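You operate a simulated robot arm through the tools that you are given. There is no shell and no other tool. Be economical: measure what you need, move in short steps, check, and stop when the job is done.

You are at the controls of a simulated robot arm. One attempt, no reset.

JOB
Candle turntable cup 3's egg and put it in the short white rack.
Fine: white turntable; the rack's free cup; lamp off, grey knob back at 1, no egg damaged, the others left in their cups.

Only the result counts: the job must be done as asked and must still hold three seconds after the hand-in. Knocking over, shifting, dropping, spilling or breaking anything else fails it.

ROBOT AND FRAMES
A 7-joint arm with a two-finger parallel gripper, fixed in place. Base frame: the origin is at the foot of the arm, x ahead of it, y to its left, z up; the work surface is at about z = 805. Lengths are in mm, angles in rad, forces in N, time in s.
With the tool pointing down near the work surface it reaches from about 300 to 700 mm from the base axis. Its first joint turns from -1.152 to 1.152 rad. Payload 1.57 kg.
Tool frame: the origin (TCP) lies between the finger pads and is the grasp point; the fingertips stand 30 mm ahead of it; z points along the fingers, y is the line along which they close. The gripper opens to 110 mm. The fingers are 24 mm wide and 12 mm thick; the gripper's body (48 by 112 mm) begins 78 mm behind the TCP.
Orientation is told as [roll, pitch, yaw] about the base's x, y, z axes, in that order, counted from this pose: with the fingers straight down and closing along the base's y, the tool's x points along the base's -x, its y along +y and its z along -z.

CONTROLS
- The arm moves only by the tool send_rows. Its arguments are lists of equal length, an entry for each row: "rotation": the turn, a rotation vector about the tool's x, y, z in rad, a list of three; "travel": the shift along the tool's x, y, z in cm, a list of three; "fingers": the gripper command, from -1 (shut) to 1 (fully open), values between in proportion. In form: {"rotation": [[rx, ry, rz], ...], "travel": [[x, y, z], ...], "fingers": [fingers, ...]}. A call has 1 to 12 rows; each row is the pose to reach, as a shift and turn from the pose commanded when the call began, along the tool's axes at that moment. Rows are played at 5 a second. More than 50 mm and 0.15 rad between two rows, or a gripper value outside its range, and nothing of the call is played. Where a pose cannot be reached the arm comes as near as it can. A force on the tool above 40 N (or 10 N above the force at the start of the call, whichever is more), or a blocked arm, ends the call early, and 0.2 s more pass. The fingers move at their own pace (about 108 mm/s each) and stop on an object; they squeeze with about 39 N. The grip force told is the motor's: it shows also when the fingers shut on nothing. Time passes only in rows, and 0.2 s behind the last, so rows that repeat a pose let the fingers close. The reply holds the time, the measured pose of the TCP, the force on the tool along the base axes, the opening and the grip force, in the units named above and with some noise.
- Cameras (640 x 400 px; columns grow to the right, rows downward): "scene" is fixed at [156.2, -384.2, 1405.1]; the picture's right is [0.84, -0.54, 0.00], its down [-0.31, -0.48, -0.82] and it looks along [0.44, 0.69, -0.57] (base axes); focal length 351 px, centre (320, 200). "wrist" rides on the gripper at [-36, 0, -80] in the tool frame; the picture's right is [0.00, -1.00, 0.00], its down [0.97, 0.00, -0.24] and it looks along [0.24, 0.00, 0.97] (tool axes); focal length 218 px, centre (320, 200).
- snapshot(camera): a new picture of that camera. The clock stands still meanwhile.
- locate(camera, pixels): for up to 12 pixels [column, row] of the newest picture of that camera ("zoom" is the newest enlarged one), the place [x, y, z] in the base frame of the surface seen there, good to about 2 mm. The clock stands still meanwhile.
- close_up(camera, box): a new picture of the part [left, top, right, bottom] of that camera's present view, enlarged. The clock stands still meanwhile.
- sign_off(): hands the job in; it is judged then, once.

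Keep the steps short. Do not move on a guess: measure, check each grasp and each placing, and mend mistakes. In all there are 80 turns and 46 pictures (those below and enlarged ones count). Leave the gripper open and the arm clear of the work at the hand-in unless told otherwise, and finish with a single line.

The tools are called after "Request:" by a JSON object that holds its "api" and its "payload". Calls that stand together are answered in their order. send_rows: Moves the arm, as the interface text tells. Its arguments: {"type":"object","properties":{"rotation":{"type":"array","items":{"type":"array","items":{"type":"number"}}},"travel":{"type":"array","items":{"type":"array","items":{"type":"number"}}},"fingers":{"type":"array","items":{"type":"number"}}},"required":["rotation","travel","fingers"]} The other tools are called the same way: snapshot (camera) takes a picture; locate (camera, pixels) gives the place of the surface under pixels of a picture; close_up (camera, box) takes an enlarged picture of a part of a camera's view; sign_off () hands the job in.

At the start:

```text
time: 0.0
tool_pos: [448.5, -46.1, 1200.7]
tcp_rot: [-0.001, 0.0, 0.0]
force: [-0.4, -0.2, -0.4]
opening: 109.6
gripper_force: 0.1
```

scene: 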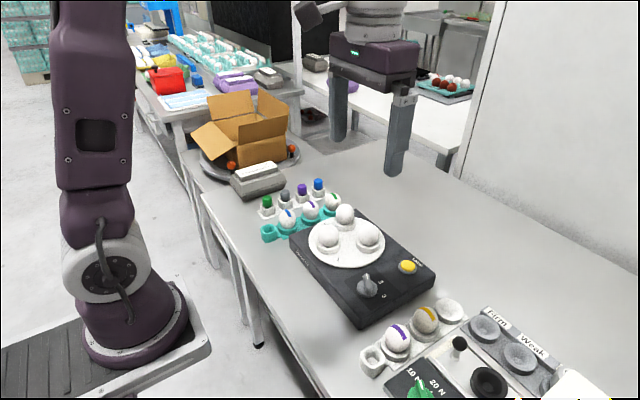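
wrist: 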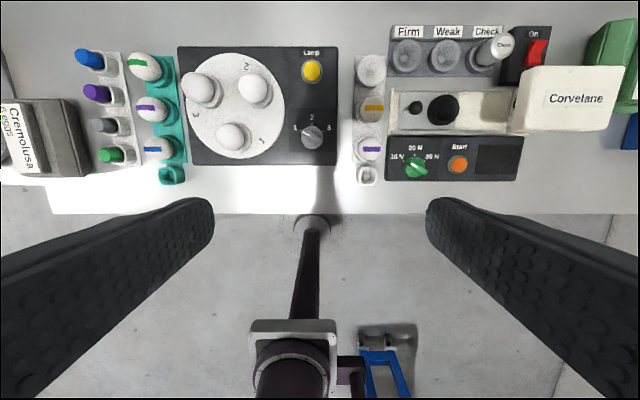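

I'll look closer at the turntable and the racks first.

Request:
{"api": "close_up", "payload": {"camera": "wrist", "box": [170, 30, 400, 190]}}

Request:
{"api": "close_up", "payload": {"camera": "scene", "box": [240, 170, 480, 390]}}

Request:
{"api": "close_up", "payload": {"camera": "wrist", "box": [60, 30, 200, 190]}}

```text
2.50 times, centred on (285, 110) of wrist
```

zoom: 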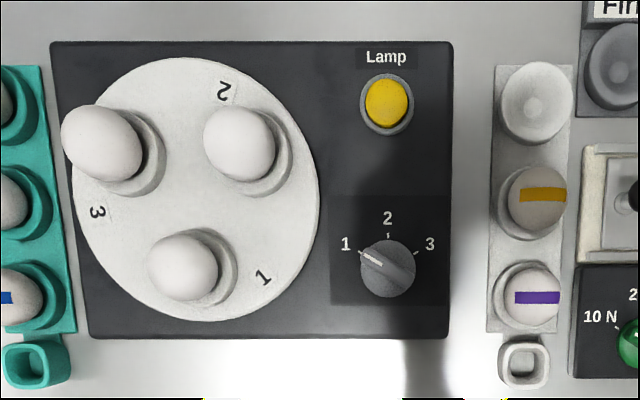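

```text
1.82 times, centred on (360, 280) of scene
```

zoom: 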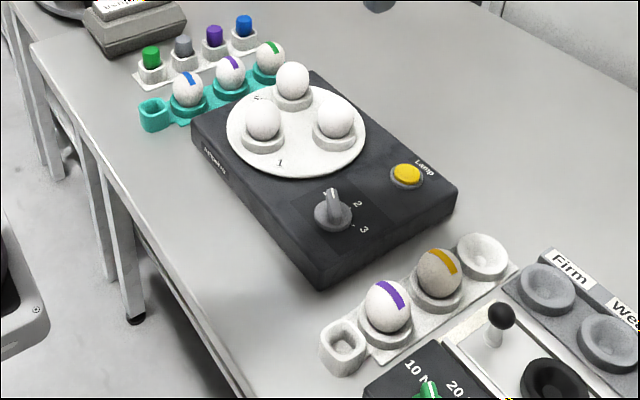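

```text
2.50 times, centred on (130, 110) of wrist
```

zoom: 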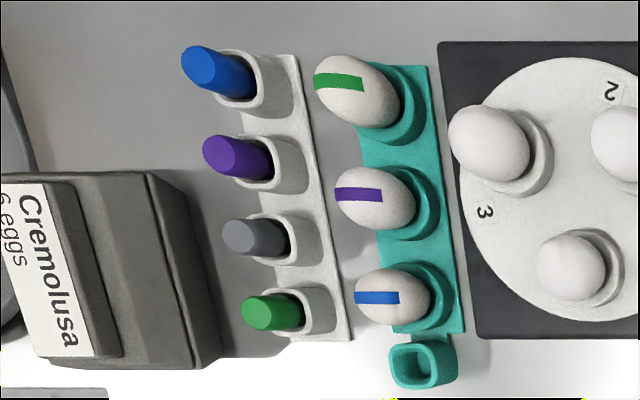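

Cup 3 looks like the far-left egg on the disc (the labels sit a constant angle ahead of their cups). Now I measure the knob, lamp, eggs, disc labels and the white rack in the wrist picture.

Request:
{"api": "locate", "payload": {"camera": "wrist", "pixels": [[311, 137], [303, 131], [312, 71], [197, 90], [254, 90], [231, 136], [371, 70], [373, 108], [371, 149], [262, 141], [247, 66], [196, 115]]}}

Request:
{"api": "close_up", "payload": {"camera": "scene", "box": [320, 230, 440, 310]}}

```text
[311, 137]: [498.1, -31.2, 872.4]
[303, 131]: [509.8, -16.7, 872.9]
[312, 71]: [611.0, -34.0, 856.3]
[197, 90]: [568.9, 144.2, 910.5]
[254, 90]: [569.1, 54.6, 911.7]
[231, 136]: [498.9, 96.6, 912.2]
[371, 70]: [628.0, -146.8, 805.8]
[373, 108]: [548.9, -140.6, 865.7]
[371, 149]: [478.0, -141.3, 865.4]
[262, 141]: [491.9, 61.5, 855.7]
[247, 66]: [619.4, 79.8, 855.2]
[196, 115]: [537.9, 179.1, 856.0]
```

```text
5.00 times, centred on (380, 270) of scene
```

zoom: 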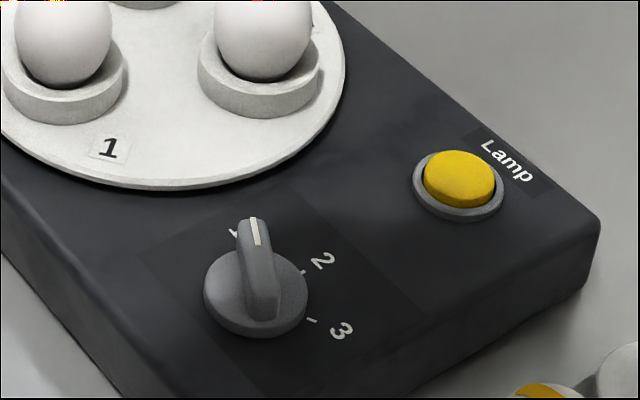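

The knob's bar sits at about (504,-24), z≈873, pointing to mark 1. I move above it for a sharp wrist view, staying higher than the eggs.

Request:
{"api": "send_rows", "payload": {"rotation": [[0, 0, 0], [0, 0, 0], [0, 0, 0], [0, 0, 0], [0, 0, 0], [0, 0, 0]], "travel": [[-1, 0.4, 4], [-2, 0.8, 8], [-3, 1.2, 12], [-4, 1.6, 16], [-5, 2, 20], [-5, 2, 22]], "fingers": [1, 1, 1, 0.5, 0, 0]}}

Request:
{"api": "snapshot", "payload": {"camera": "wrist"}}

```text
time: 1.4
tool_pos: [497.8, -24.3, 979.9]
tcp_rot: [0.0, -0.001, 0.001]
force: [0.6, -0.1, -0.3]
opening: 55.0
gripper_force: 0.1
```

```text
39 pictures are left
```

wrist: 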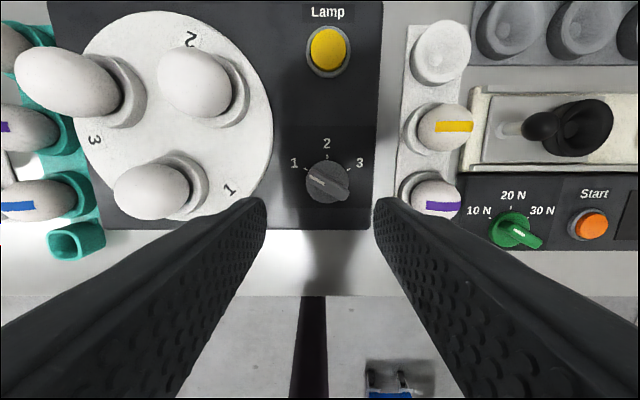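

The knob is at about (327,184); I enlarge it and measure.

Request:
{"api": "close_up", "payload": {"camera": "wrist", "box": [280, 130, 376, 190]}}

Request:
{"api": "locate", "payload": {"camera": "wrist", "pixels": [[328, 184], [311, 178], [346, 193], [328, 48], [304, 169], [327, 155], [349, 168], [440, 50], [320, 215], [70, 82], [360, 100]]}}

```text
6.67 times, centred on (328, 160) of wrist
```

zoom: 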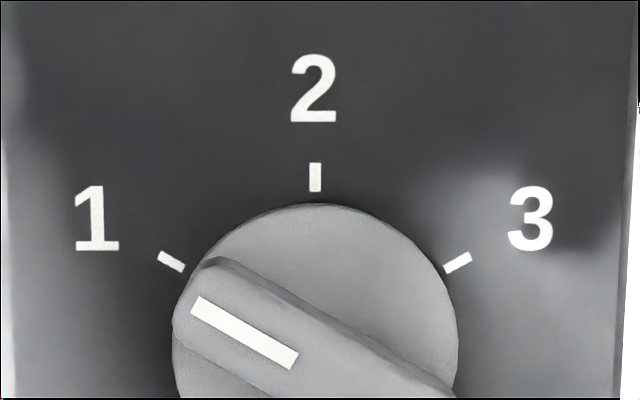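

```text
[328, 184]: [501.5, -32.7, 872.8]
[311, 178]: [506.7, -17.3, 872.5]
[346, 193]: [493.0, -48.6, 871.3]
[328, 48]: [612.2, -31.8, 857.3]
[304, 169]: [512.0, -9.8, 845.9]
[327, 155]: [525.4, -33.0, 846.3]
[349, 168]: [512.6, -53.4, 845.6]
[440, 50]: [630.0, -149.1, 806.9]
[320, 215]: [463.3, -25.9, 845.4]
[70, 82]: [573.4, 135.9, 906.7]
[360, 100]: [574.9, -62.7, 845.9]
```

Knob centre ≈ (500,-32.5), ticks 60° apart, bar at +60°. I turn the tool to yaw +1.047 above it, and measure the knob's base disc height.

Request:
{"api": "locate", "payload": {"camera": "zoom", "pixels": [[370, 260], [320, 225], [430, 310], [190, 390], [320, 340]]}}

Request:
{"api": "send_rows", "payload": {"rotation": [[0, 0, -0.15], [0, 0, -0.3], [0, 0, -0.45], [0, 0, -0.6], [0, 0, -0.75], [0, 0, -0.9], [0, 0, -1.047], [0, 0, -1.047], [0, 0, -1.047]], "travel": [[0, -0.1, 0], [0, -0.2, 0], [0, -0.3, 0], [0, -0.4, 0], [0, -0.5, 0], [0, -0.6, 0], [-0.1, -0.7, 0], [-0.1, -0.7, 3], [-0.1, -0.7, 5]], "fingers": [0, 0, 0, 0, 0, 0, 0, 0, 0]}}

```text
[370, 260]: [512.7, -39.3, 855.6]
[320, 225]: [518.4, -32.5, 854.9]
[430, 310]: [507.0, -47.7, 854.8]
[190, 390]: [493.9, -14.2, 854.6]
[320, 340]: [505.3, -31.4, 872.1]
```

```text
time: 3.4
tool_pos: [498.6, -34.0, 931.3]
tcp_rot: [-0.001, 0.0, 1.049]
force: [0.1, 0.5, 0.1]
opening: 55.2
gripper_force: 0.1
```

Base disc top is 855, bar top 873. I lower to TCP z≈888.5 (tips 858.5) and close on the bar.

Request:
{"api": "send_rows", "payload": {"rotation": [[0, 0, 0], [0, 0, 0], [0, 0, 0], [0, 0, 0], [0, 0, 0]], "travel": [[0, 0, 2], [0, 0, 4.2], [0, 0, 4.2], [0, 0, 4.2], [0, 0, 4.2]], "fingers": [0, 0, -0.5, -1, -1]}}

Request:
{"api": "snapshot", "payload": {"camera": "scene"}}

```text
time: 4.6
tool_pos: [497.9, -34.6, 886.8]
tcp_rot: [0.004, 0.001, 1.048]
force: [-11.4, 6.9, -0.4]
opening: 12.1
gripper_force: 29.6
```

```text
37 pictures are left
```

scene: 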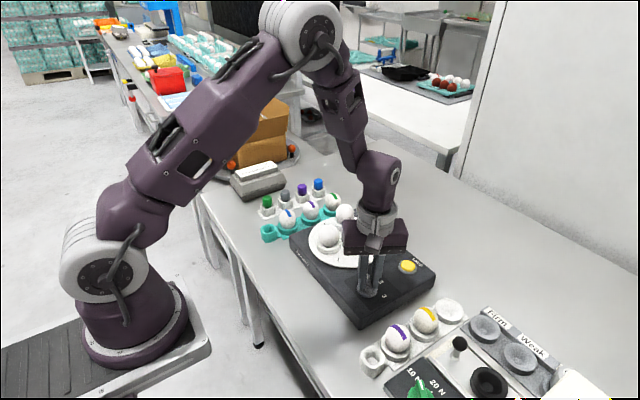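

It holds the bar (opening 12.1), but with a 13 N side load, and the TCP is 2–3 mm short of the knob centre along the bar. I reopen slightly, shift, and regrip.

Request:
{"api": "send_rows", "payload": {"rotation": [[0, 0, 0], [0, 0, 0], [0, 0, 0], [0, 0, 0], [0, 0, 0]], "travel": [[0, 0, 0], [0, 0, 0], [-0.25, 0.15, 0], [-0.25, 0.15, 0], [-0.25, 0.15, 0]], "fingers": [-0.5, -0.5, -0.6, -1, -1]}}

```text
time: 5.8
tool_pos: [499.8, -33.1, 887.6]
tcp_rot: [-0.003, 0.001, 1.049]
force: [5.1, -4.9, -4.6]
opening: 12.2
gripper_force: 29.0
```

Well centred now with low force. I turn the knob to position 2 first (yaw 1.047 → 0).

Request:
{"api": "send_rows", "payload": {"rotation": [[0, 0, 0.13], [0, 0, 0.26], [0, 0, 0.39], [0, 0, 0.52], [0, 0, 0.65], [0, 0, 0.78], [0, 0, 0.91], [0, 0, 1.047], [0, 0, 1.047]], "travel": [[0, 0, 0], [0, 0, 0], [0, 0, 0], [0, 0, 0], [0, 0, 0], [0, 0, 0], [0, 0, 0], [0, 0, 0], [0, 0, 0]], "fingers": [-1, -1, -1, -1, -1, -1, -1, -1, -1]}}

Request:
{"api": "snapshot", "payload": {"camera": "scene"}}

```text
time: 7.8
tool_pos: [498.8, -31.9, 887.9]
tcp_rot: [0.001, -0.002, -0.001]
force: [7.3, -22.7, 14.1]
opening: 12.2
gripper_force: 29.7
```

```text
36 pictures are left
```

scene: 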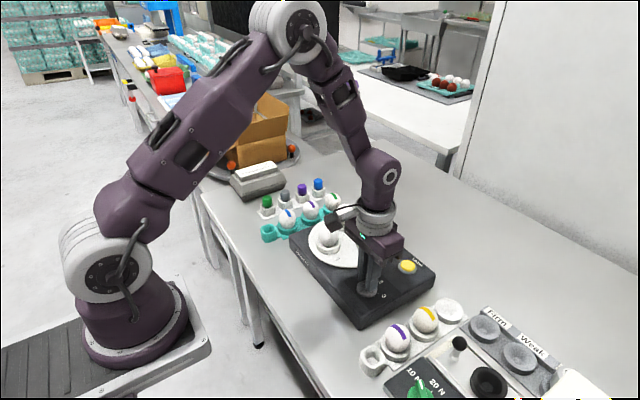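

Position 2 reached, with a 23 N side pull toward −y; I shift 1.5 mm that way and turn on to 3.

Request:
{"api": "send_rows", "payload": {"rotation": [[0, 0, 0], [0, 0, 0.13], [0, 0, 0.26], [0, 0, 0.39], [0, 0, 0.52], [0, 0, 0.65], [0, 0, 0.78], [0, 0, 0.91], [0, 0, 1.047], [0, 0, 1.047]], "travel": [[-0.05, -0.12, 0], [-0.05, -0.12, 0], [-0.05, -0.12, 0], [-0.05, -0.12, 0], [-0.05, -0.12, 0], [-0.05, -0.12, 0], [-0.05, -0.12, 0], [-0.05, -0.12, 0], [-0.05, -0.12, 0], [-0.05, -0.12, 0]], "fingers": [-1, -1, -1, -1, -1, -1, -1, -1, -1, -1]}}

```text
time: 10.0
tool_pos: [499.1, -31.9, 887.9]
tcp_rot: [0.0, 0.0, -1.049]
force: [0.6, -1.6, -2.2]
opening: 12.2
gripper_force: 29.4
```

Turned to 3. I release the bar, rise, and look.

Request:
{"api": "send_rows", "payload": {"rotation": [[0, 0, 0], [0, 0, 0], [0, 0, 0], [0, 0, 0], [0, 0, 0]], "travel": [[0, 0, 0], [0, 0, 0], [0, 0, -4], [0, 0, -8], [0, 0, -12]], "fingers": [-0.3, -0.3, -0.3, -0.3, -0.3]}}

Request:
{"api": "snapshot", "payload": {"camera": "scene"}}

Request:
{"api": "snapshot", "payload": {"camera": "wrist"}}

```text
time: 11.2
tool_pos: [497.5, -32.6, 1007.9]
tcp_rot: [0.001, 0.001, -1.047]
force: [0.5, -0.2, -0.1]
opening: 38.5
gripper_force: 0.1
```

```text
35 pictures are left
```

scene: 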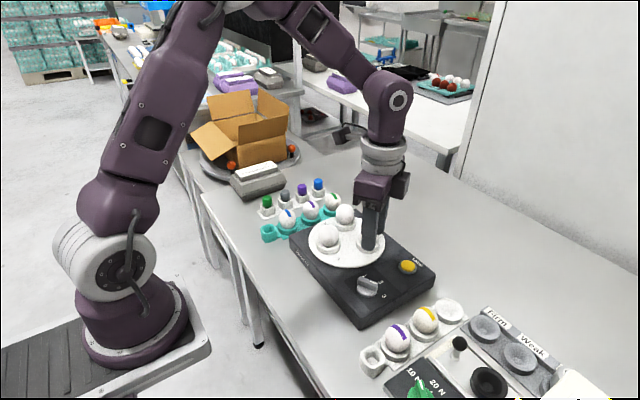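

```text
34 pictures are left
```

wrist: 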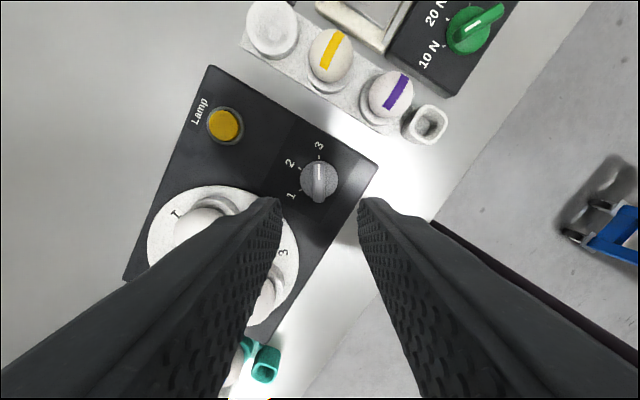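

Knob reads 3, and label 3 has come to the front where 1 was. Next, with fingers shut and yaw back to 0, I move over the lamp button at (612,-33).

Request:
{"api": "send_rows", "payload": {"rotation": [[0, 0, -0.13], [0, 0, -0.26], [0, 0, -0.39], [0, 0, -0.52], [0, 0, -0.65], [0, 0, -0.78], [0, 0, -0.91], [0, 0, -1.047], [0, 0, -1.047], [0, 0, -1.047]], "travel": [[-0.7, 1.2, 0], [-1.4, 2.4, 0], [-2.1, 3.6, 0], [-2.8, 4.8, 0], [-3.5, 6, 0], [-4.2, 7.2, 0], [-4.9, 8.4, 0], [-5.65, 9.75, 0], [-5.65, 9.75, 4], [-5.65, 9.75, 8]], "fingers": [-1, -1, -1, -1, -1, -1, -1, -1, -1, -1]}}

Request:
{"api": "close_up", "payload": {"camera": "scene", "box": [290, 180, 450, 330]}}

```text
time: 13.4
tool_pos: [611.8, -30.0, 929.0]
tcp_rot: [0.0, 0.001, 0.001]
force: [0.6, -0.6, 0.3]
opening: 0.1
gripper_force: 21.2
```

```text
2.67 times, centred on (370, 255) of scene
```

zoom: 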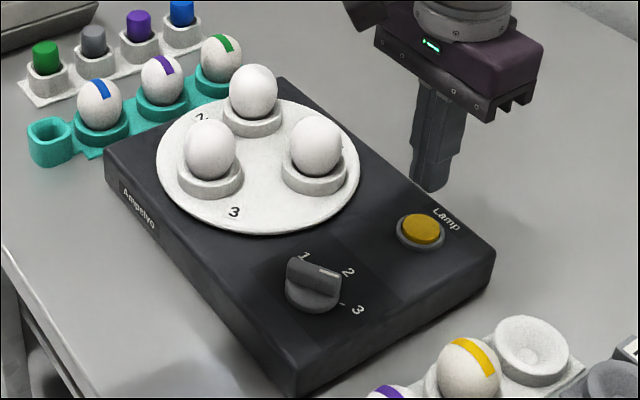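

Label 3 is at the front and the knob bar points at 3. The button top is z 857, so I press down in small steps and rise again.

Request:
{"api": "send_rows", "payload": {"rotation": [[0, 0, 0], [0, 0, 0], [0, 0, 0], [0, 0, 0], [0, 0, 0]], "travel": [[0, -0.2, 3], [0, -0.2, 4.0], [0, -0.2, 4.2], [0, -0.2, 4.4], [0, -0.2, 4.5]], "fingers": [-1, -1, -1, -1, -1]}}

Request:
{"api": "close_up", "payload": {"camera": "scene", "box": [290, 180, 450, 330]}}

```text
time: 14.6
tool_pos: [612.3, -33.2, 883.8]
tcp_rot: [-0.002, -0.001, -0.002]
force: [0.0, 1.0, 3.1]
opening: 0.0
gripper_force: 21.6
```

```text
2.67 times, centred on (370, 255) of scene
```

zoom: 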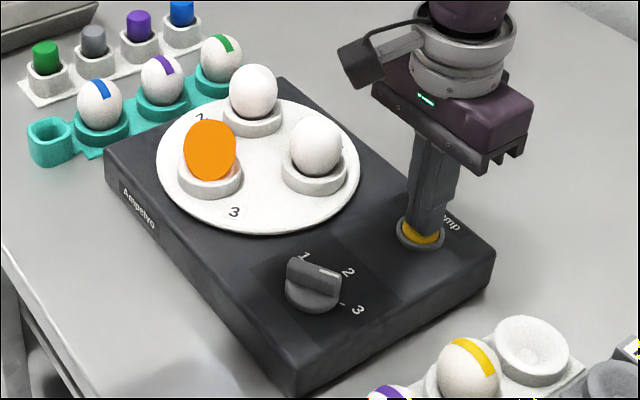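

The front egg (cup 3) glows orange, so the lamp is on. I rise and see whether it stays lit.

Request:
{"api": "send_rows", "payload": {"rotation": [[0, 0, 0], [0, 0, 0], [0, 0, 0], [0, 0, 0], [0, 0, 0]], "travel": [[0, 0, -1], [0, 0, -2], [0, 0, -2], [0, 0, -2], [0, 0, -2]], "fingers": [-1, -1, -1, -1, -1]}}

Request:
{"api": "close_up", "payload": {"camera": "scene", "box": [290, 180, 450, 330]}}

```text
time: 15.8
tool_pos: [611.3, -32.3, 902.0]
tcp_rot: [-0.001, 0.002, 0.0]
force: [0.5, 0.1, -0.3]
opening: 0.1
gripper_force: 21.5
```

```text
2.67 times, centred on (370, 255) of scene
```

zoom: 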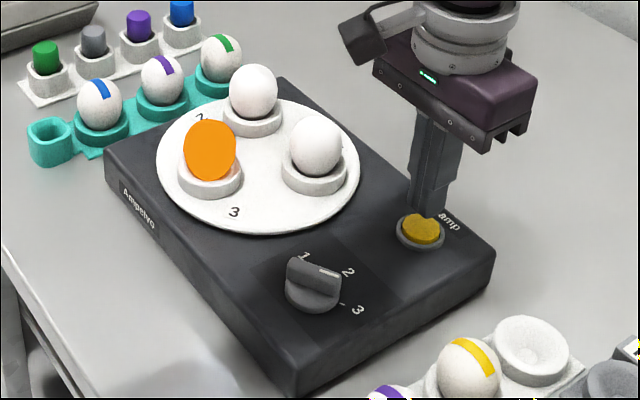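

The lamp latches and the egg stays lit. I hold the light about 2 s more, then press again to switch it off.

Request:
{"api": "send_rows", "payload": {"rotation": [[0, 0, 0], [0, 0, 0], [0, 0, 0], [0, 0, 0], [0, 0, 0], [0, 0, 0], [0, 0, 0], [0, 0, 0], [0, 0, 0], [0, 0, 0], [0, 0, 0], [0, 0, 0]], "travel": [[0, 0, 0], [0, 0, 0], [0, 0, 0], [0, 0, 0], [0, 0, 0], [0, 0, 1.5], [0, 0, 1.7], [0, 0, 1.9], [0, 0, 2], [0, 0, 0], [0, 0, -3], [0, 0, -6]], "fingers": [-1, -1, -1, -1, -1, -1, -1, -1, -1, -1, -1, -1]}}

Request:
{"api": "close_up", "payload": {"camera": "scene", "box": [290, 180, 450, 330]}}

```text
time: 18.4
tool_pos: [610.9, -33.4, 963.6]
tcp_rot: [0.001, 0.003, -0.001]
force: [-0.5, -0.6, -0.5]
opening: 0.3
gripper_force: 22.0
```

```text
2.67 times, centred on (370, 255) of scene
```

zoom: 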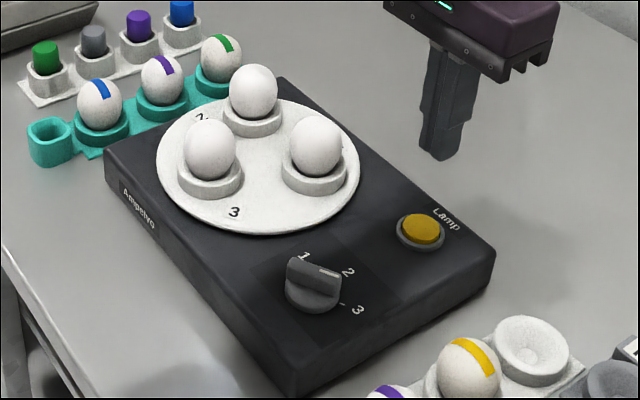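

Lamp is off. Now I go above the front egg (cup 3) with the gripper open, for measuring.

Request:
{"api": "send_rows", "payload": {"rotation": [[0, 0, 0], [0, 0, 0], [0, 0, 0], [0, 0, 0], [0, 0, 0], [0, 0, 0], [0, 0, 0]], "travel": [[0, 0, -4], [2, 2.5, -6], [4, 5, -6], [6, 7.5, -6], [8, 10, -6], [10, 12, -6], [11.2, 13.0, -6]], "fingers": [-1, -1, -1, -0.5, 0, 0.5, 1]}}

Request:
{"api": "snapshot", "payload": {"camera": "wrist"}}

```text
time: 20.0
tool_pos: [498.7, 96.9, 1022.0]
tcp_rot: [0.0, 0.001, -0.002]
force: [0.6, 0.3, 1.0]
opening: 109.8
gripper_force: 0.1
```

```text
29 pictures are left
```

wrist: 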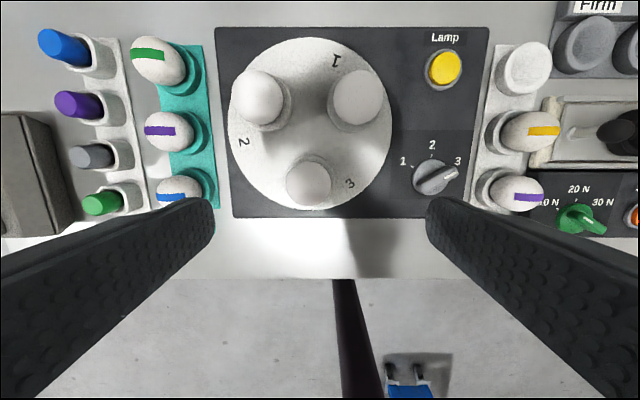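

The egg with label 3 is at (308,183). I enlarge and measure its edges, the cup rim and the free white cup (525,67).

Request:
{"api": "close_up", "payload": {"camera": "wrist", "box": [260, 140, 356, 200]}}

Request:
{"api": "locate", "payload": {"camera": "wrist", "pixels": [[308, 183], [288, 183], [329, 183], [308, 204], [308, 163], [308, 157], [525, 67], [525, 45], [503, 68], [548, 68], [258, 98], [356, 98]]}}

```text
6.67 times, centred on (308, 170) of wrist
```

zoom: 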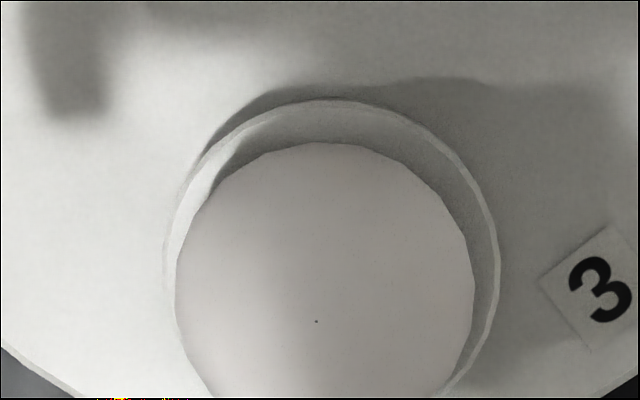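

```text
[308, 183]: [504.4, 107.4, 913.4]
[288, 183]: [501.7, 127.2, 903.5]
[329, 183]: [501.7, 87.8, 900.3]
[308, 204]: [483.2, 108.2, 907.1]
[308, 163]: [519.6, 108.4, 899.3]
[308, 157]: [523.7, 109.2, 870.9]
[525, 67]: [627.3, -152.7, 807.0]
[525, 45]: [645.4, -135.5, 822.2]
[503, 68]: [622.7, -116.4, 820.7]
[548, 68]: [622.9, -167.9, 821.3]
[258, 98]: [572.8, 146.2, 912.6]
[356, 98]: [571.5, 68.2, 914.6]
```

Egg centre ≈ (500,107.7), top 913, cup rim 871. I shift and descend with a 70 mm opening to TCP z≈905 so tips stay above the rim.

Request:
{"api": "send_rows", "payload": {"rotation": [[0, 0, 0], [0, 0, 0], [0, 0, 0], [0, 0, 0], [0, 0, 0]], "travel": [[-0.12, 1.08, 2], [-0.12, 1.08, 6], [-0.12, 1.08, 9], [-0.12, 1.08, 11], [-0.12, 1.08, 11.8]], "fingers": [0.4, 0.27, 0.27, 0.27, 0.27]}}

Request:
{"api": "close_up", "payload": {"camera": "scene", "box": [280, 180, 400, 280]}}

Request:
{"api": "snapshot", "payload": {"camera": "wrist"}}

```text
time: 21.2
tool_pos: [500.8, 106.5, 902.1]
tcp_rot: [-0.001, 0.0, -0.001]
force: [0.5, -0.2, -0.1]
opening: 69.8
gripper_force: 0.1
```

```text
4.00 times, centred on (340, 230) of scene
```

zoom: 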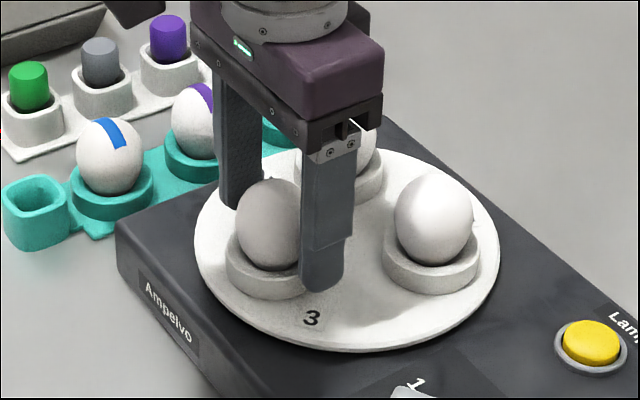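

```text
26 pictures are left
```

wrist: 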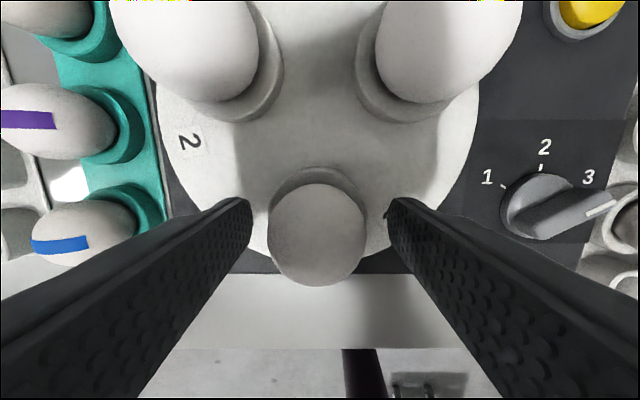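

Centred between the fingers. I raise 2 mm for rim clearance and close gently to ~47 mm, watching the force.

Request:
{"api": "send_rows", "payload": {"rotation": [[0, 0, 0], [0, 0, 0], [0, 0, 0], [0, 0, 0]], "travel": [[0, 0.05, -0.2], [0, 0.05, -0.2], [0, 0.05, -0.2], [0, 0.05, -0.2]], "fingers": [0.1, -0.05, -0.15, -0.15]}}

```text
time: 22.2
tool_pos: [502.2, 107.7, 906.2]
tcp_rot: [-0.001, 0.0, 0.001]
force: [-0.2, 1.2, -0.2]
opening: 46.7
gripper_force: 0.0
```

Request:
{"api": "send_rows", "payload": {"rotation": [[0, 0, 0], [0, 0, 0], [0, 0, 0]], "travel": [[0, 0, 0], [0, 0, 0], [0, 0, 0]], "fingers": [-0.18, -0.2, -0.2]}}

```text
time: 23.0
tool_pos: [501.5, 106.9, 906.1]
tcp_rot: [0.0, 0.0, 0.0]
force: [-0.2, 0.7, -0.4]
opening: 44.1
gripper_force: 0.2
```

No contact yet at 44 mm; closing a little further.

Request:
{"api": "send_rows", "payload": {"rotation": [[0, 0, 0], [0, 0, 0], [0, 0, 0]], "travel": [[0, 0, 0], [0, 0, 0], [0, 0, 0]], "fingers": [-0.22, -0.24, -0.24]}}

```text
time: 23.8
tool_pos: [500.6, 107.9, 905.6]
tcp_rot: [0.001, 0.001, 0.0]
force: [0.4, 0.4, 1.5]
opening: 43.3
gripper_force: 8.4
```

Contact at 43.3 mm with 8.4 N — gentle and plenty for an egg. I lift slowly.

Request:
{"api": "send_rows", "payload": {"rotation": [[0, 0, 0], [0, 0, 0], [0, 0, 0], [0, 0, 0], [0, 0, 0], [0, 0, 0]], "travel": [[0, 0, -0.3], [0, 0, -0.8], [0, 0, -2], [0, 0, -4], [0, 0, -6], [0, 0, -8]], "fingers": [-0.24, -0.24, -0.24, -0.24, -0.24, -0.24]}}

Request:
{"api": "close_up", "payload": {"camera": "scene", "box": [280, 140, 440, 280]}}

```text
time: 25.2
tool_pos: [501.5, 106.9, 988.4]
tcp_rot: [-0.001, 0.0, -0.001]
force: [0.0, -0.7, -0.5]
opening: 43.1
gripper_force: 8.6
```

```text
2.86 times, centred on (360, 210) of scene
```

zoom: 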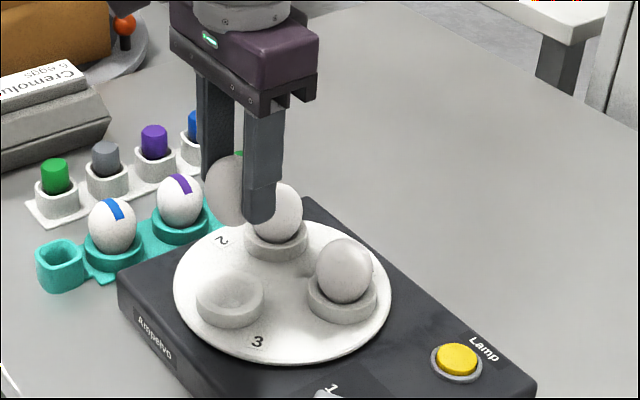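

The egg is held. Next I carry it at this height to above the free white cup at (621,-142).

Request:
{"api": "send_rows", "payload": {"rotation": [[0, 0, 0], [0, 0, 0], [0, 0, 0], [0, 0, 0], [0, 0, 0], [0, 0, 0], [0, 0, 0], [0, 0, 0], [0, 0, 0], [0, 0, 0], [0, 0, 0]], "travel": [[-0.6, -1.2, -1], [-1.8, -3.8, -1], [-3.1, -6.5, -1], [-4.4, -9.2, -1], [-5.7, -11.9, -1], [-7, -14.6, -1], [-8.3, -17.3, -1], [-9.6, -20, -1], [-10.9, -22.7, -1], [-11.6, -24.2, -1], [-11.95, -24.9, -1]], "fingers": [-0.24, -0.24, -0.24, -0.24, -0.24, -0.24, -0.24, -0.24, -0.24, -0.24, -0.24]}}

Request:
{"api": "snapshot", "payload": {"camera": "wrist"}}

Request:
{"api": "snapshot", "payload": {"camera": "scene"}}

```text
time: 27.6
tool_pos: [619.3, -143.1, 997.6]
tcp_rot: [-0.001, -0.001, 0.001]
force: [0.1, -0.2, -0.8]
opening: 43.3
gripper_force: 8.7
```

```text
24 pictures are left
```

wrist: 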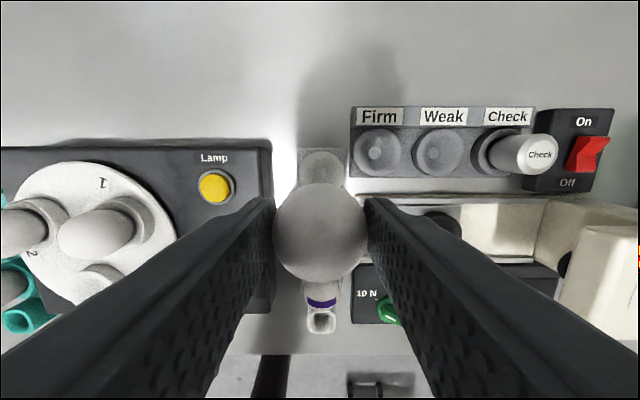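

```text
23 pictures are left
```

scene: 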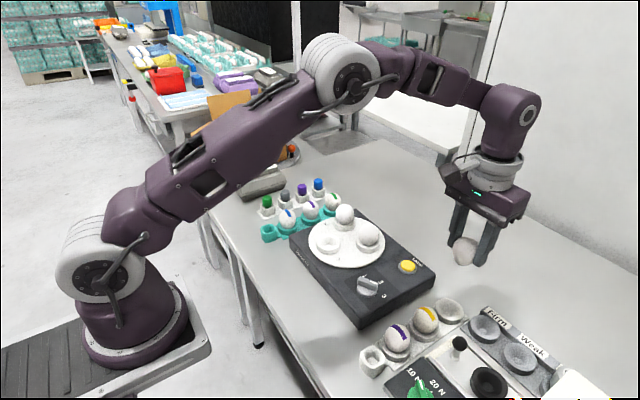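

Next: heights of the neighbours around the free cup (Firm box edge ~ (354,150), turntable edge ~ (265,150)) and the cup rim itself.

Request:
{"api": "locate", "payload": {"camera": "wrist", "pixels": [[354, 140], [354, 165], [364, 150], [265, 150], [303, 168], [322, 150], [341, 168], [345, 160], [348, 110], [300, 155]]}}

Request:
{"api": "locate", "payload": {"camera": "scene", "pixels": [[449, 300], [436, 312], [463, 310], [449, 322], [472, 325], [480, 310], [424, 308]]}}

Request:
{"api": "close_up", "payload": {"camera": "scene", "box": [400, 220, 520, 350]}}

```text
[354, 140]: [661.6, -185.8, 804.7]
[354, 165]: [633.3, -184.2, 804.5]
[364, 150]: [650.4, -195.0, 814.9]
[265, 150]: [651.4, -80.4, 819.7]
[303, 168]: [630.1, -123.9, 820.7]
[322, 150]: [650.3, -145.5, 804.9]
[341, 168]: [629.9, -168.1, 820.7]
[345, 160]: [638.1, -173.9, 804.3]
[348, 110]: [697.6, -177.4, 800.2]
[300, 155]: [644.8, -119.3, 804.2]
```

```text
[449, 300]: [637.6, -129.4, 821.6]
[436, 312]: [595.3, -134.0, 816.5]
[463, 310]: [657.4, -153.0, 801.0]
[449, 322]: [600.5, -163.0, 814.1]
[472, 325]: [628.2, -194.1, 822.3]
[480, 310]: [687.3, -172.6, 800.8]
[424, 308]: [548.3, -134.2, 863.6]
```

```text
3.08 times, centred on (460, 285) of scene
```

zoom: 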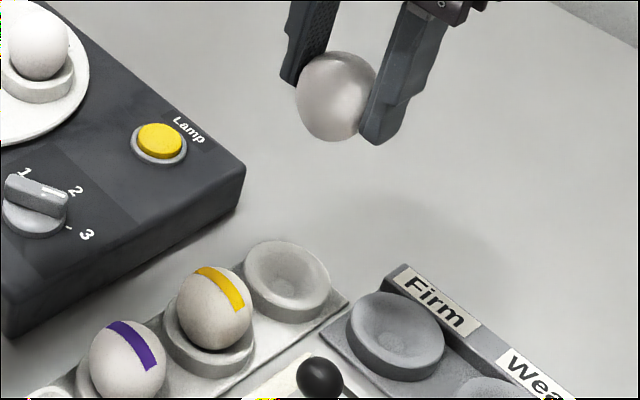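

The rim estimates disagree by ~4 mm, so I measure more rim points in the zoom.

Request:
{"api": "locate", "payload": {"camera": "zoom", "pixels": [[247, 262], [262, 246], [285, 243], [308, 250], [324, 266], [327, 284], [318, 299], [300, 307], [272, 301], [254, 284], [287, 280]]}}

Request:
{"api": "close_up", "payload": {"camera": "wrist", "box": [285, 130, 365, 180]}}

```text
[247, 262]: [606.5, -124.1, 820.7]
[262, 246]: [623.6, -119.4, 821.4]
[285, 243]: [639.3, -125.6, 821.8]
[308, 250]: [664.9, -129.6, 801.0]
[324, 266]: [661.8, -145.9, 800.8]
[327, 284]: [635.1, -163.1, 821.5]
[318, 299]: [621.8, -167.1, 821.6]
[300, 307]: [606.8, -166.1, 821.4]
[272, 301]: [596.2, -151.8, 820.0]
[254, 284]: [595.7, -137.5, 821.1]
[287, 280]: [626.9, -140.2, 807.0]
```

```text
8.00 times, centred on (325, 155) of wrist
```

zoom: 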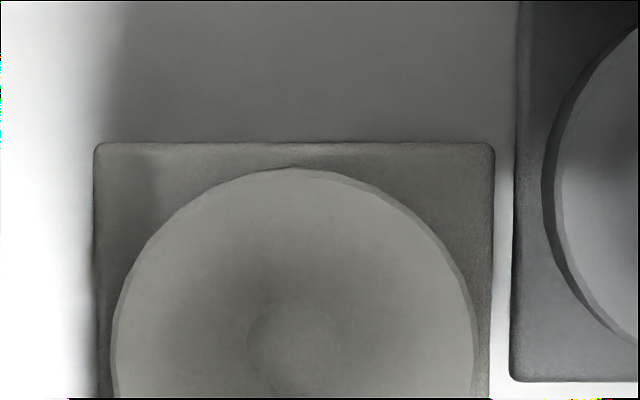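

Request:
{"api": "locate", "payload": {"camera": "zoom", "pixels": [[295, 345], [118, 330], [470, 330], [293, 173], [160, 240], [425, 240], [300, 395]]}}

```text
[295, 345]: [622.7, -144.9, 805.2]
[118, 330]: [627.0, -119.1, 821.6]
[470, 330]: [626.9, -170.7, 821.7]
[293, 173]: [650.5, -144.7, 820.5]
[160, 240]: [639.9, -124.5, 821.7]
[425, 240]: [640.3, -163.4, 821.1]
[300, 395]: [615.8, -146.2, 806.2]
```

Cup centre ≈ (621.8,-144.5), rim 821.4, which is 49.5 mm lower than the turntable rim, so seating is 139.5 mm below here. I descend to 134 mm first.

Request:
{"api": "send_rows", "payload": {"rotation": [[0, 0, 0], [0, 0, 0], [0, 0, 0], [0, 0, 0], [0, 0, 0], [0, 0, 0], [0, 0, 0]], "travel": [[-0.16, -0.2, 3], [-0.16, -0.2, 6], [-0.16, -0.2, 9], [-0.16, -0.2, 11.5], [-0.16, -0.2, 12.7], [-0.16, -0.2, 13.4], [-0.16, -0.2, 13.4]], "fingers": [-0.24, -0.24, -0.24, -0.24, -0.24, -0.24, -0.24]}}

Request:
{"api": "close_up", "payload": {"camera": "scene", "box": [400, 250, 500, 350]}}

Request:
{"api": "snapshot", "payload": {"camera": "wrist"}}

```text
time: 29.2
tool_pos: [621.8, -143.5, 864.7]
tcp_rot: [0.001, 0.001, 0.0]
force: [0.2, 0.2, -0.7]
opening: 43.4
gripper_force: 9.2
```

```text
4.00 times, centred on (450, 300) of scene
```

zoom: 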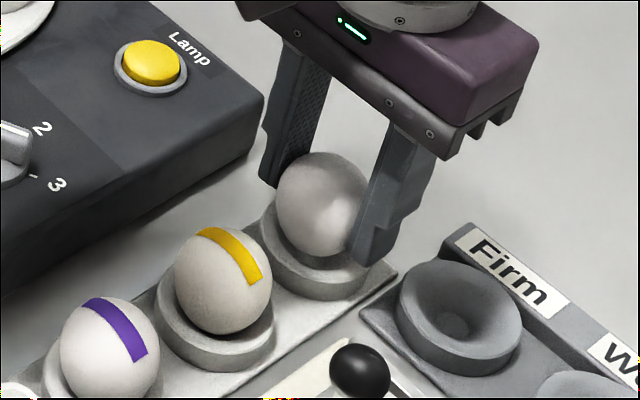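

```text
19 pictures are left
```

wrist: 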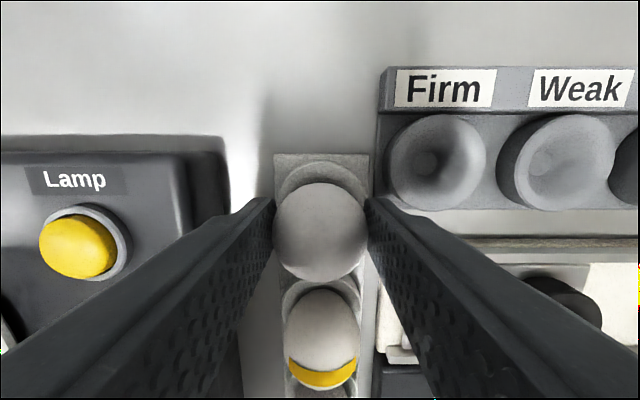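

The egg is over the cup, centred. I lower in 1–2 mm steps watching the force.

Request:
{"api": "send_rows", "payload": {"rotation": [[0, 0, 0], [0, 0, 0], [0, 0, 0]], "travel": [[0, 0, 0.2], [0, 0, 0.4], [0, 0, 0.4]], "fingers": [-0.24, -0.24, -0.24]}}

Request:
{"api": "send_rows", "payload": {"rotation": [[0, 0, 0], [0, 0, 0]], "travel": [[0, 0, 0.1], [0, 0, 0.1]], "fingers": [-0.24, -0.24]}}

```text
time: 30.0
tool_pos: [622.6, -144.2, 859.8]
tcp_rot: [0.001, 0.002, 0.0]
force: [0.1, 0.6, -0.3]
opening: 43.1
gripper_force: 8.6
```

```text
time: 30.6
tool_pos: [622.7, -145.6, 858.5]
tcp_rot: [0.001, 0.001, 0.0]
force: [1.5, -0.3, 0.3]
opening: 43.2
gripper_force: 8.8
```

Request:
{"api": "send_rows", "payload": {"rotation": [[0, 0, 0], [0, 0, 0]], "travel": [[0, 0, 0.1], [0, 0, 0.1]], "fingers": [-0.24, -0.24]}}

Request:
{"api": "send_rows", "payload": {"rotation": [[0, 0, 0], [0, 0, 0]], "travel": [[0, 0, 0.1], [0, 0, 0.1]], "fingers": [-0.24, -0.24]}}

Request:
{"api": "close_up", "payload": {"camera": "scene", "box": [400, 250, 500, 350]}}

```text
time: 31.2
tool_pos: [622.8, -143.1, 858.0]
tcp_rot: [-0.001, -0.003, -0.001]
force: [3.6, 0.2, 4.9]
opening: 43.4
gripper_force: 8.8
```

```text
time: 31.8
tool_pos: [623.1, -143.9, 856.1]
tcp_rot: [0.001, 0.002, 0.0]
force: [4.3, 1.8, 5.2]
opening: 43.3
gripper_force: 8.7
```

```text
4.00 times, centred on (450, 300) of scene
```

zoom: 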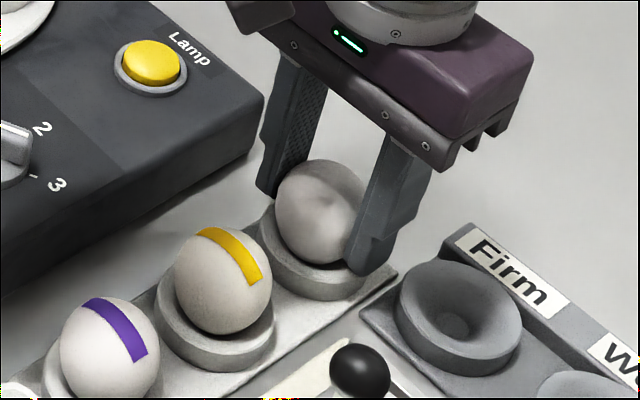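

Contact felt: +4.3 N in x, 5.2 N up, so the egg touches the cup's near side. I ease 1 mm up and 2 mm toward +x, then down again.

Request:
{"api": "send_rows", "payload": {"rotation": [[0, 0, 0], [0, 0, 0], [0, 0, 0]], "travel": [[-0.1, 0, -0.1], [-0.2, 0, -0.1], [-0.2, 0, 0]], "fingers": [-0.24, -0.24, -0.24]}}

```text
time: 32.6
tool_pos: [622.4, -143.4, 855.1]
tcp_rot: [0.0, -0.001, -0.001]
force: [-0.1, 0.3, -0.8]
opening: 43.3
gripper_force: 8.9
```

Forces vanished; lowering another 1 mm.

Request:
{"api": "send_rows", "payload": {"rotation": [[0, 0, 0], [0, 0, 0]], "travel": [[0, 0, 0.1], [0, 0, 0.1]], "fingers": [-0.24, -0.24]}}

```text
time: 33.2
tool_pos: [623.9, -145.2, 854.5]
tcp_rot: [-0.002, 0.002, 0.001]
force: [-0.9, -2.5, 3.0]
opening: 42.9
gripper_force: 9.0
```

Light contact from below — seated. I open gently.

Request:
{"api": "send_rows", "payload": {"rotation": [[0, 0, 0], [0, 0, 0], [0, 0, 0], [0, 0, 0], [0, 0, 0]], "travel": [[0, 0, 0], [0, 0, 0], [0, 0, 0], [0, 0, 0], [0, 0, 0]], "fingers": [-0.21, -0.18, -0.12, -0.08, -0.08]}}

Request:
{"api": "close_up", "payload": {"camera": "scene", "box": [400, 250, 500, 350]}}

```text
time: 34.4
tool_pos: [624.0, -143.5, 854.7]
tcp_rot: [0.0, 0.001, 0.0]
force: [0.2, 0.3, -0.7]
opening: 50.8
gripper_force: 0.1
```

```text
4.00 times, centred on (450, 300) of scene
```

zoom: 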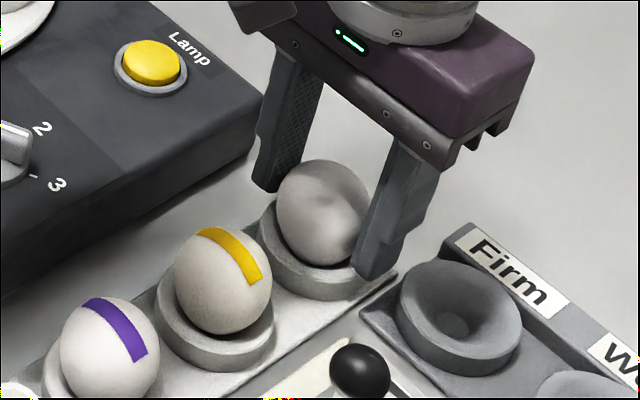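

The egg stands free in the cup. I open slightly more, rise straight up 150 mm and look.

Request:
{"api": "send_rows", "payload": {"rotation": [[0, 0, 0], [0, 0, 0], [0, 0, 0], [0, 0, 0], [0, 0, 0], [0, 0, 0]], "travel": [[0, 0, 0], [0, 0, -1], [0, 0, -4], [0, 0, -8], [0, 0, -12], [0, 0, -15]], "fingers": [0, 0, 0, 0, 0, 0]}}

Request:
{"api": "close_up", "payload": {"camera": "scene", "box": [320, 210, 500, 370]}}

```text
time: 35.8
tool_pos: [623.3, -142.8, 1007.0]
tcp_rot: [0.001, -0.001, 0.0]
force: [-1.2, -0.6, 0.5]
opening: 55.1
gripper_force: 0.0
```

```text
2.50 times, centred on (410, 290) of scene
```

zoom: 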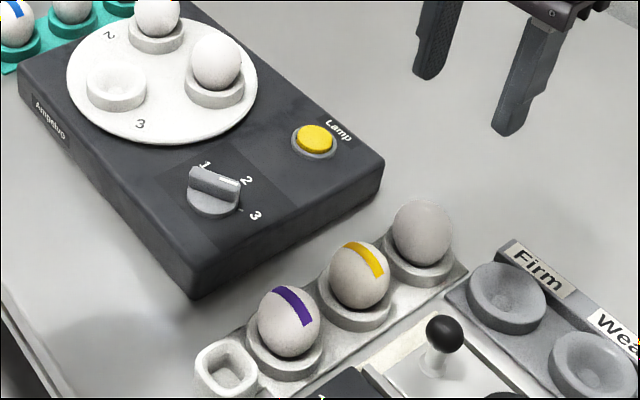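

The egg sits in the rack's free cup. Next I return above the knob at (499.2,-32) with yaw −1.047 (bar at mark 3).

Request:
{"api": "send_rows", "payload": {"rotation": [[0, 0, 0.13], [0, 0, 0.26], [0, 0, 0.39], [0, 0, 0.52], [0, 0, 0.65], [0, 0, 0.78], [0, 0, 0.91], [0, 0, 1.047], [0, 0, 1.047]], "travel": [[1.55, 1.4, 0], [3.1, 2.8, 0], [4.65, 4.2, 0], [6.2, 5.6, 0], [7.75, 7, 0], [9.3, 8.4, 0], [10.85, 9.8, 0], [12.4, 11.15, 0], [12.4, 11.15, 0]], "fingers": [0, 0, 0, 0, 0, 0, 0, 0, 0]}}

Request:
{"api": "send_rows", "payload": {"rotation": [[0, 0, 0]], "travel": [[0, 0, 4]], "fingers": [-0.3]}}

Request:
{"api": "snapshot", "payload": {"camera": "wrist"}}

```text
time: 37.8
tool_pos: [500.0, -31.3, 1003.7]
tcp_rot: [0.001, -0.001, -1.049]
force: [-1.0, 1.1, -0.8]
opening: 54.8
gripper_force: 0.1
```

```text
time: 38.2
tool_pos: [498.8, -31.6, 965.9]
tcp_rot: [-0.001, 0.001, -1.047]
force: [-0.1, -0.3, -0.3]
opening: 38.7
gripper_force: 0.0
```

```text
15 pictures are left
```

wrist: 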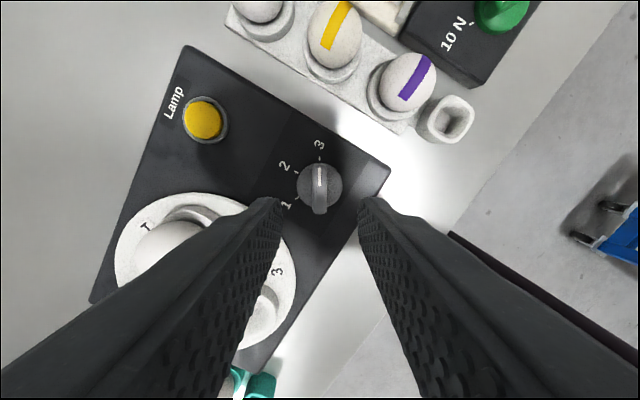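

The bar is centred (320,185) and aligned between the fingers. I descend 77 mm and grip.

Request:
{"api": "send_rows", "payload": {"rotation": [[0, 0, 0], [0, 0, 0], [0, 0, 0], [0, 0, 0], [0, 0, 0], [0, 0, 0]], "travel": [[0, 0, 4], [0, 0, 7], [0, 0, 7.7], [0, 0, 7.7], [0, 0, 7.7], [0, 0, 7.7]], "fingers": [-0.3, -0.3, -0.3, -0.6, -1, -1]}}

```text
time: 39.6
tool_pos: [498.9, -31.8, 886.5]
tcp_rot: [-0.001, -0.001, -1.048]
force: [-10.3, -7.5, -3.4]
opening: 12.3
gripper_force: 29.5
```

Gripped with a 12 N side load; I shift 0.8 mm to relieve it and turn back to 2.

Request:
{"api": "send_rows", "payload": {"rotation": [[0, 0, 0], [0, 0, -0.13], [0, 0, -0.26], [0, 0, -0.39], [0, 0, -0.52], [0, 0, -0.65], [0, 0, -0.78], [0, 0, -0.91], [0, 0, -1.047], [0, 0, -1.047]], "travel": [[0, -0.08, 0], [0, -0.08, 0], [0, -0.08, 0], [0, -0.08, 0], [0, -0.08, 0], [0, -0.08, 0], [0, -0.08, 0], [0, -0.08, 0], [0, -0.08, 0], [0, -0.08, 0]], "fingers": [-1, -1, -1, -1, -1, -1, -1, -1, -1, -1]}}

```text
time: 41.8
tool_pos: [500.0, -31.3, 888.2]
tcp_rot: [0.003, -0.001, 0.004]
force: [-11.6, 12.0, -18.9]
opening: 12.4
gripper_force: 29.3
```

At 2. I continue to 1 with small load-relieving shifts.

Request:
{"api": "send_rows", "payload": {"rotation": [[0, 0, 0], [0, 0, -0.13], [0, 0, -0.26], [0, 0, -0.39], [0, 0, -0.52], [0, 0, -0.65], [0, 0, -0.78], [0, 0, -0.91], [0, 0, -1.047], [0, 0, -1.047]], "travel": [[0.05, 0.06, 0.05], [0.05, 0.06, 0.05], [0.05, 0.06, 0.05], [0.05, 0.06, 0.05], [0.05, 0.06, 0.05], [0.05, 0.06, 0.05], [0.05, 0.06, 0.05], [0.05, 0.06, 0.05], [0.05, 0.06, 0.05], [0.05, 0.06, 0.05]], "fingers": [-1, -1, -1, -1, -1, -1, -1, -1, -1, -1]}}

```text
time: 44.0
tool_pos: [499.3, -33.0, 887.8]
tcp_rot: [-0.002, -0.001, 1.048]
force: [-4.3, 11.4, 1.2]
opening: 12.2
gripper_force: 29.6
```

Turned to 1. I release, rise well clear and check.

Request:
{"api": "send_rows", "payload": {"rotation": [[0, 0, 0], [0, 0, 0], [0, 0, 0], [0, 0, 0], [0, 0, 0], [0, 0, 0], [0, 0, 0]], "travel": [[0, 0, 0], [0, 0, 0], [0, 0, -4], [0, 0, -8], [0, 0, -12], [0, 0, -16], [0, 0, -20]], "fingers": [-0.3, -0.3, -0.3, 0, 0.5, 1, 1]}}

Request:
{"api": "send_rows", "payload": {"rotation": [[0, 0, 0.13], [0, 0, 0.26], [0, 0, 0.39], [0, 0, 0.52], [0, 0, 0.65], [0, 0, 0.78], [0, 0, 0.91], [0, 0, 1.047], [0, 0, 1.047]], "travel": [[0, 0, -2], [0, 0, -4], [0, 0, -6], [0, 0, -8], [0, 0, -10], [0, 0, -11], [0, 0, -11], [0, 0, -11], [0, 0, -11]], "fingers": [1, 1, 1, 1, 1, 1, 1, 1, 1]}}

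Request:
{"api": "snapshot", "payload": {"camera": "wrist"}}

Request:
{"api": "close_up", "payload": {"camera": "scene", "box": [260, 180, 500, 380]}}

```text
time: 45.6
tool_pos: [498.1, -33.1, 1089.9]
tcp_rot: [0.003, 0.0, 1.047]
force: [-0.3, -0.1, -0.1]
opening: 110.2
gripper_force: 0.1
```

```text
time: 47.6
tool_pos: [498.5, -31.4, 1197.4]
tcp_rot: [0.002, 0.0, -0.002]
force: [0.2, 0.1, -0.1]
opening: 109.9
gripper_force: 0.0
```

```text
14 pictures are left
```

wrist: 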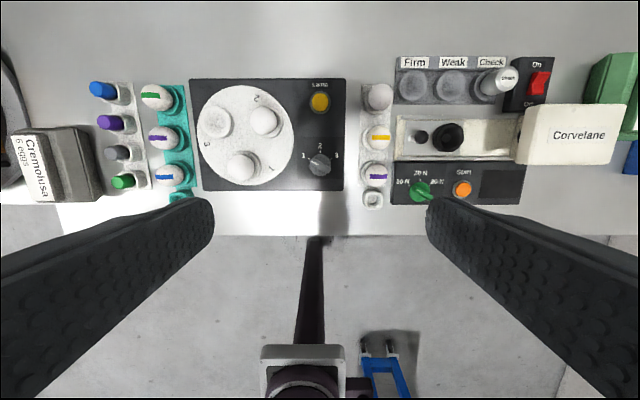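

```text
2.00 times, centred on (380, 280) of scene
```

zoom: 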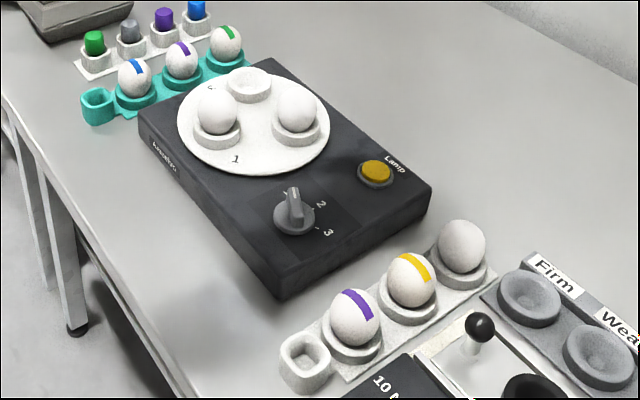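

Knob at 1, lamp off, cup 3 empty, its egg in the white rack, the other eggs in their cups, gripper open and clear. I hand in.

Request:
{"api": "sign_off", "payload": {}}

```text
The job is handed in.
```

Cup 3's egg was candled and now sits in the short white rack's free cup, with the lamp off, the grey knob back at 1, and the other eggs still in their cups.
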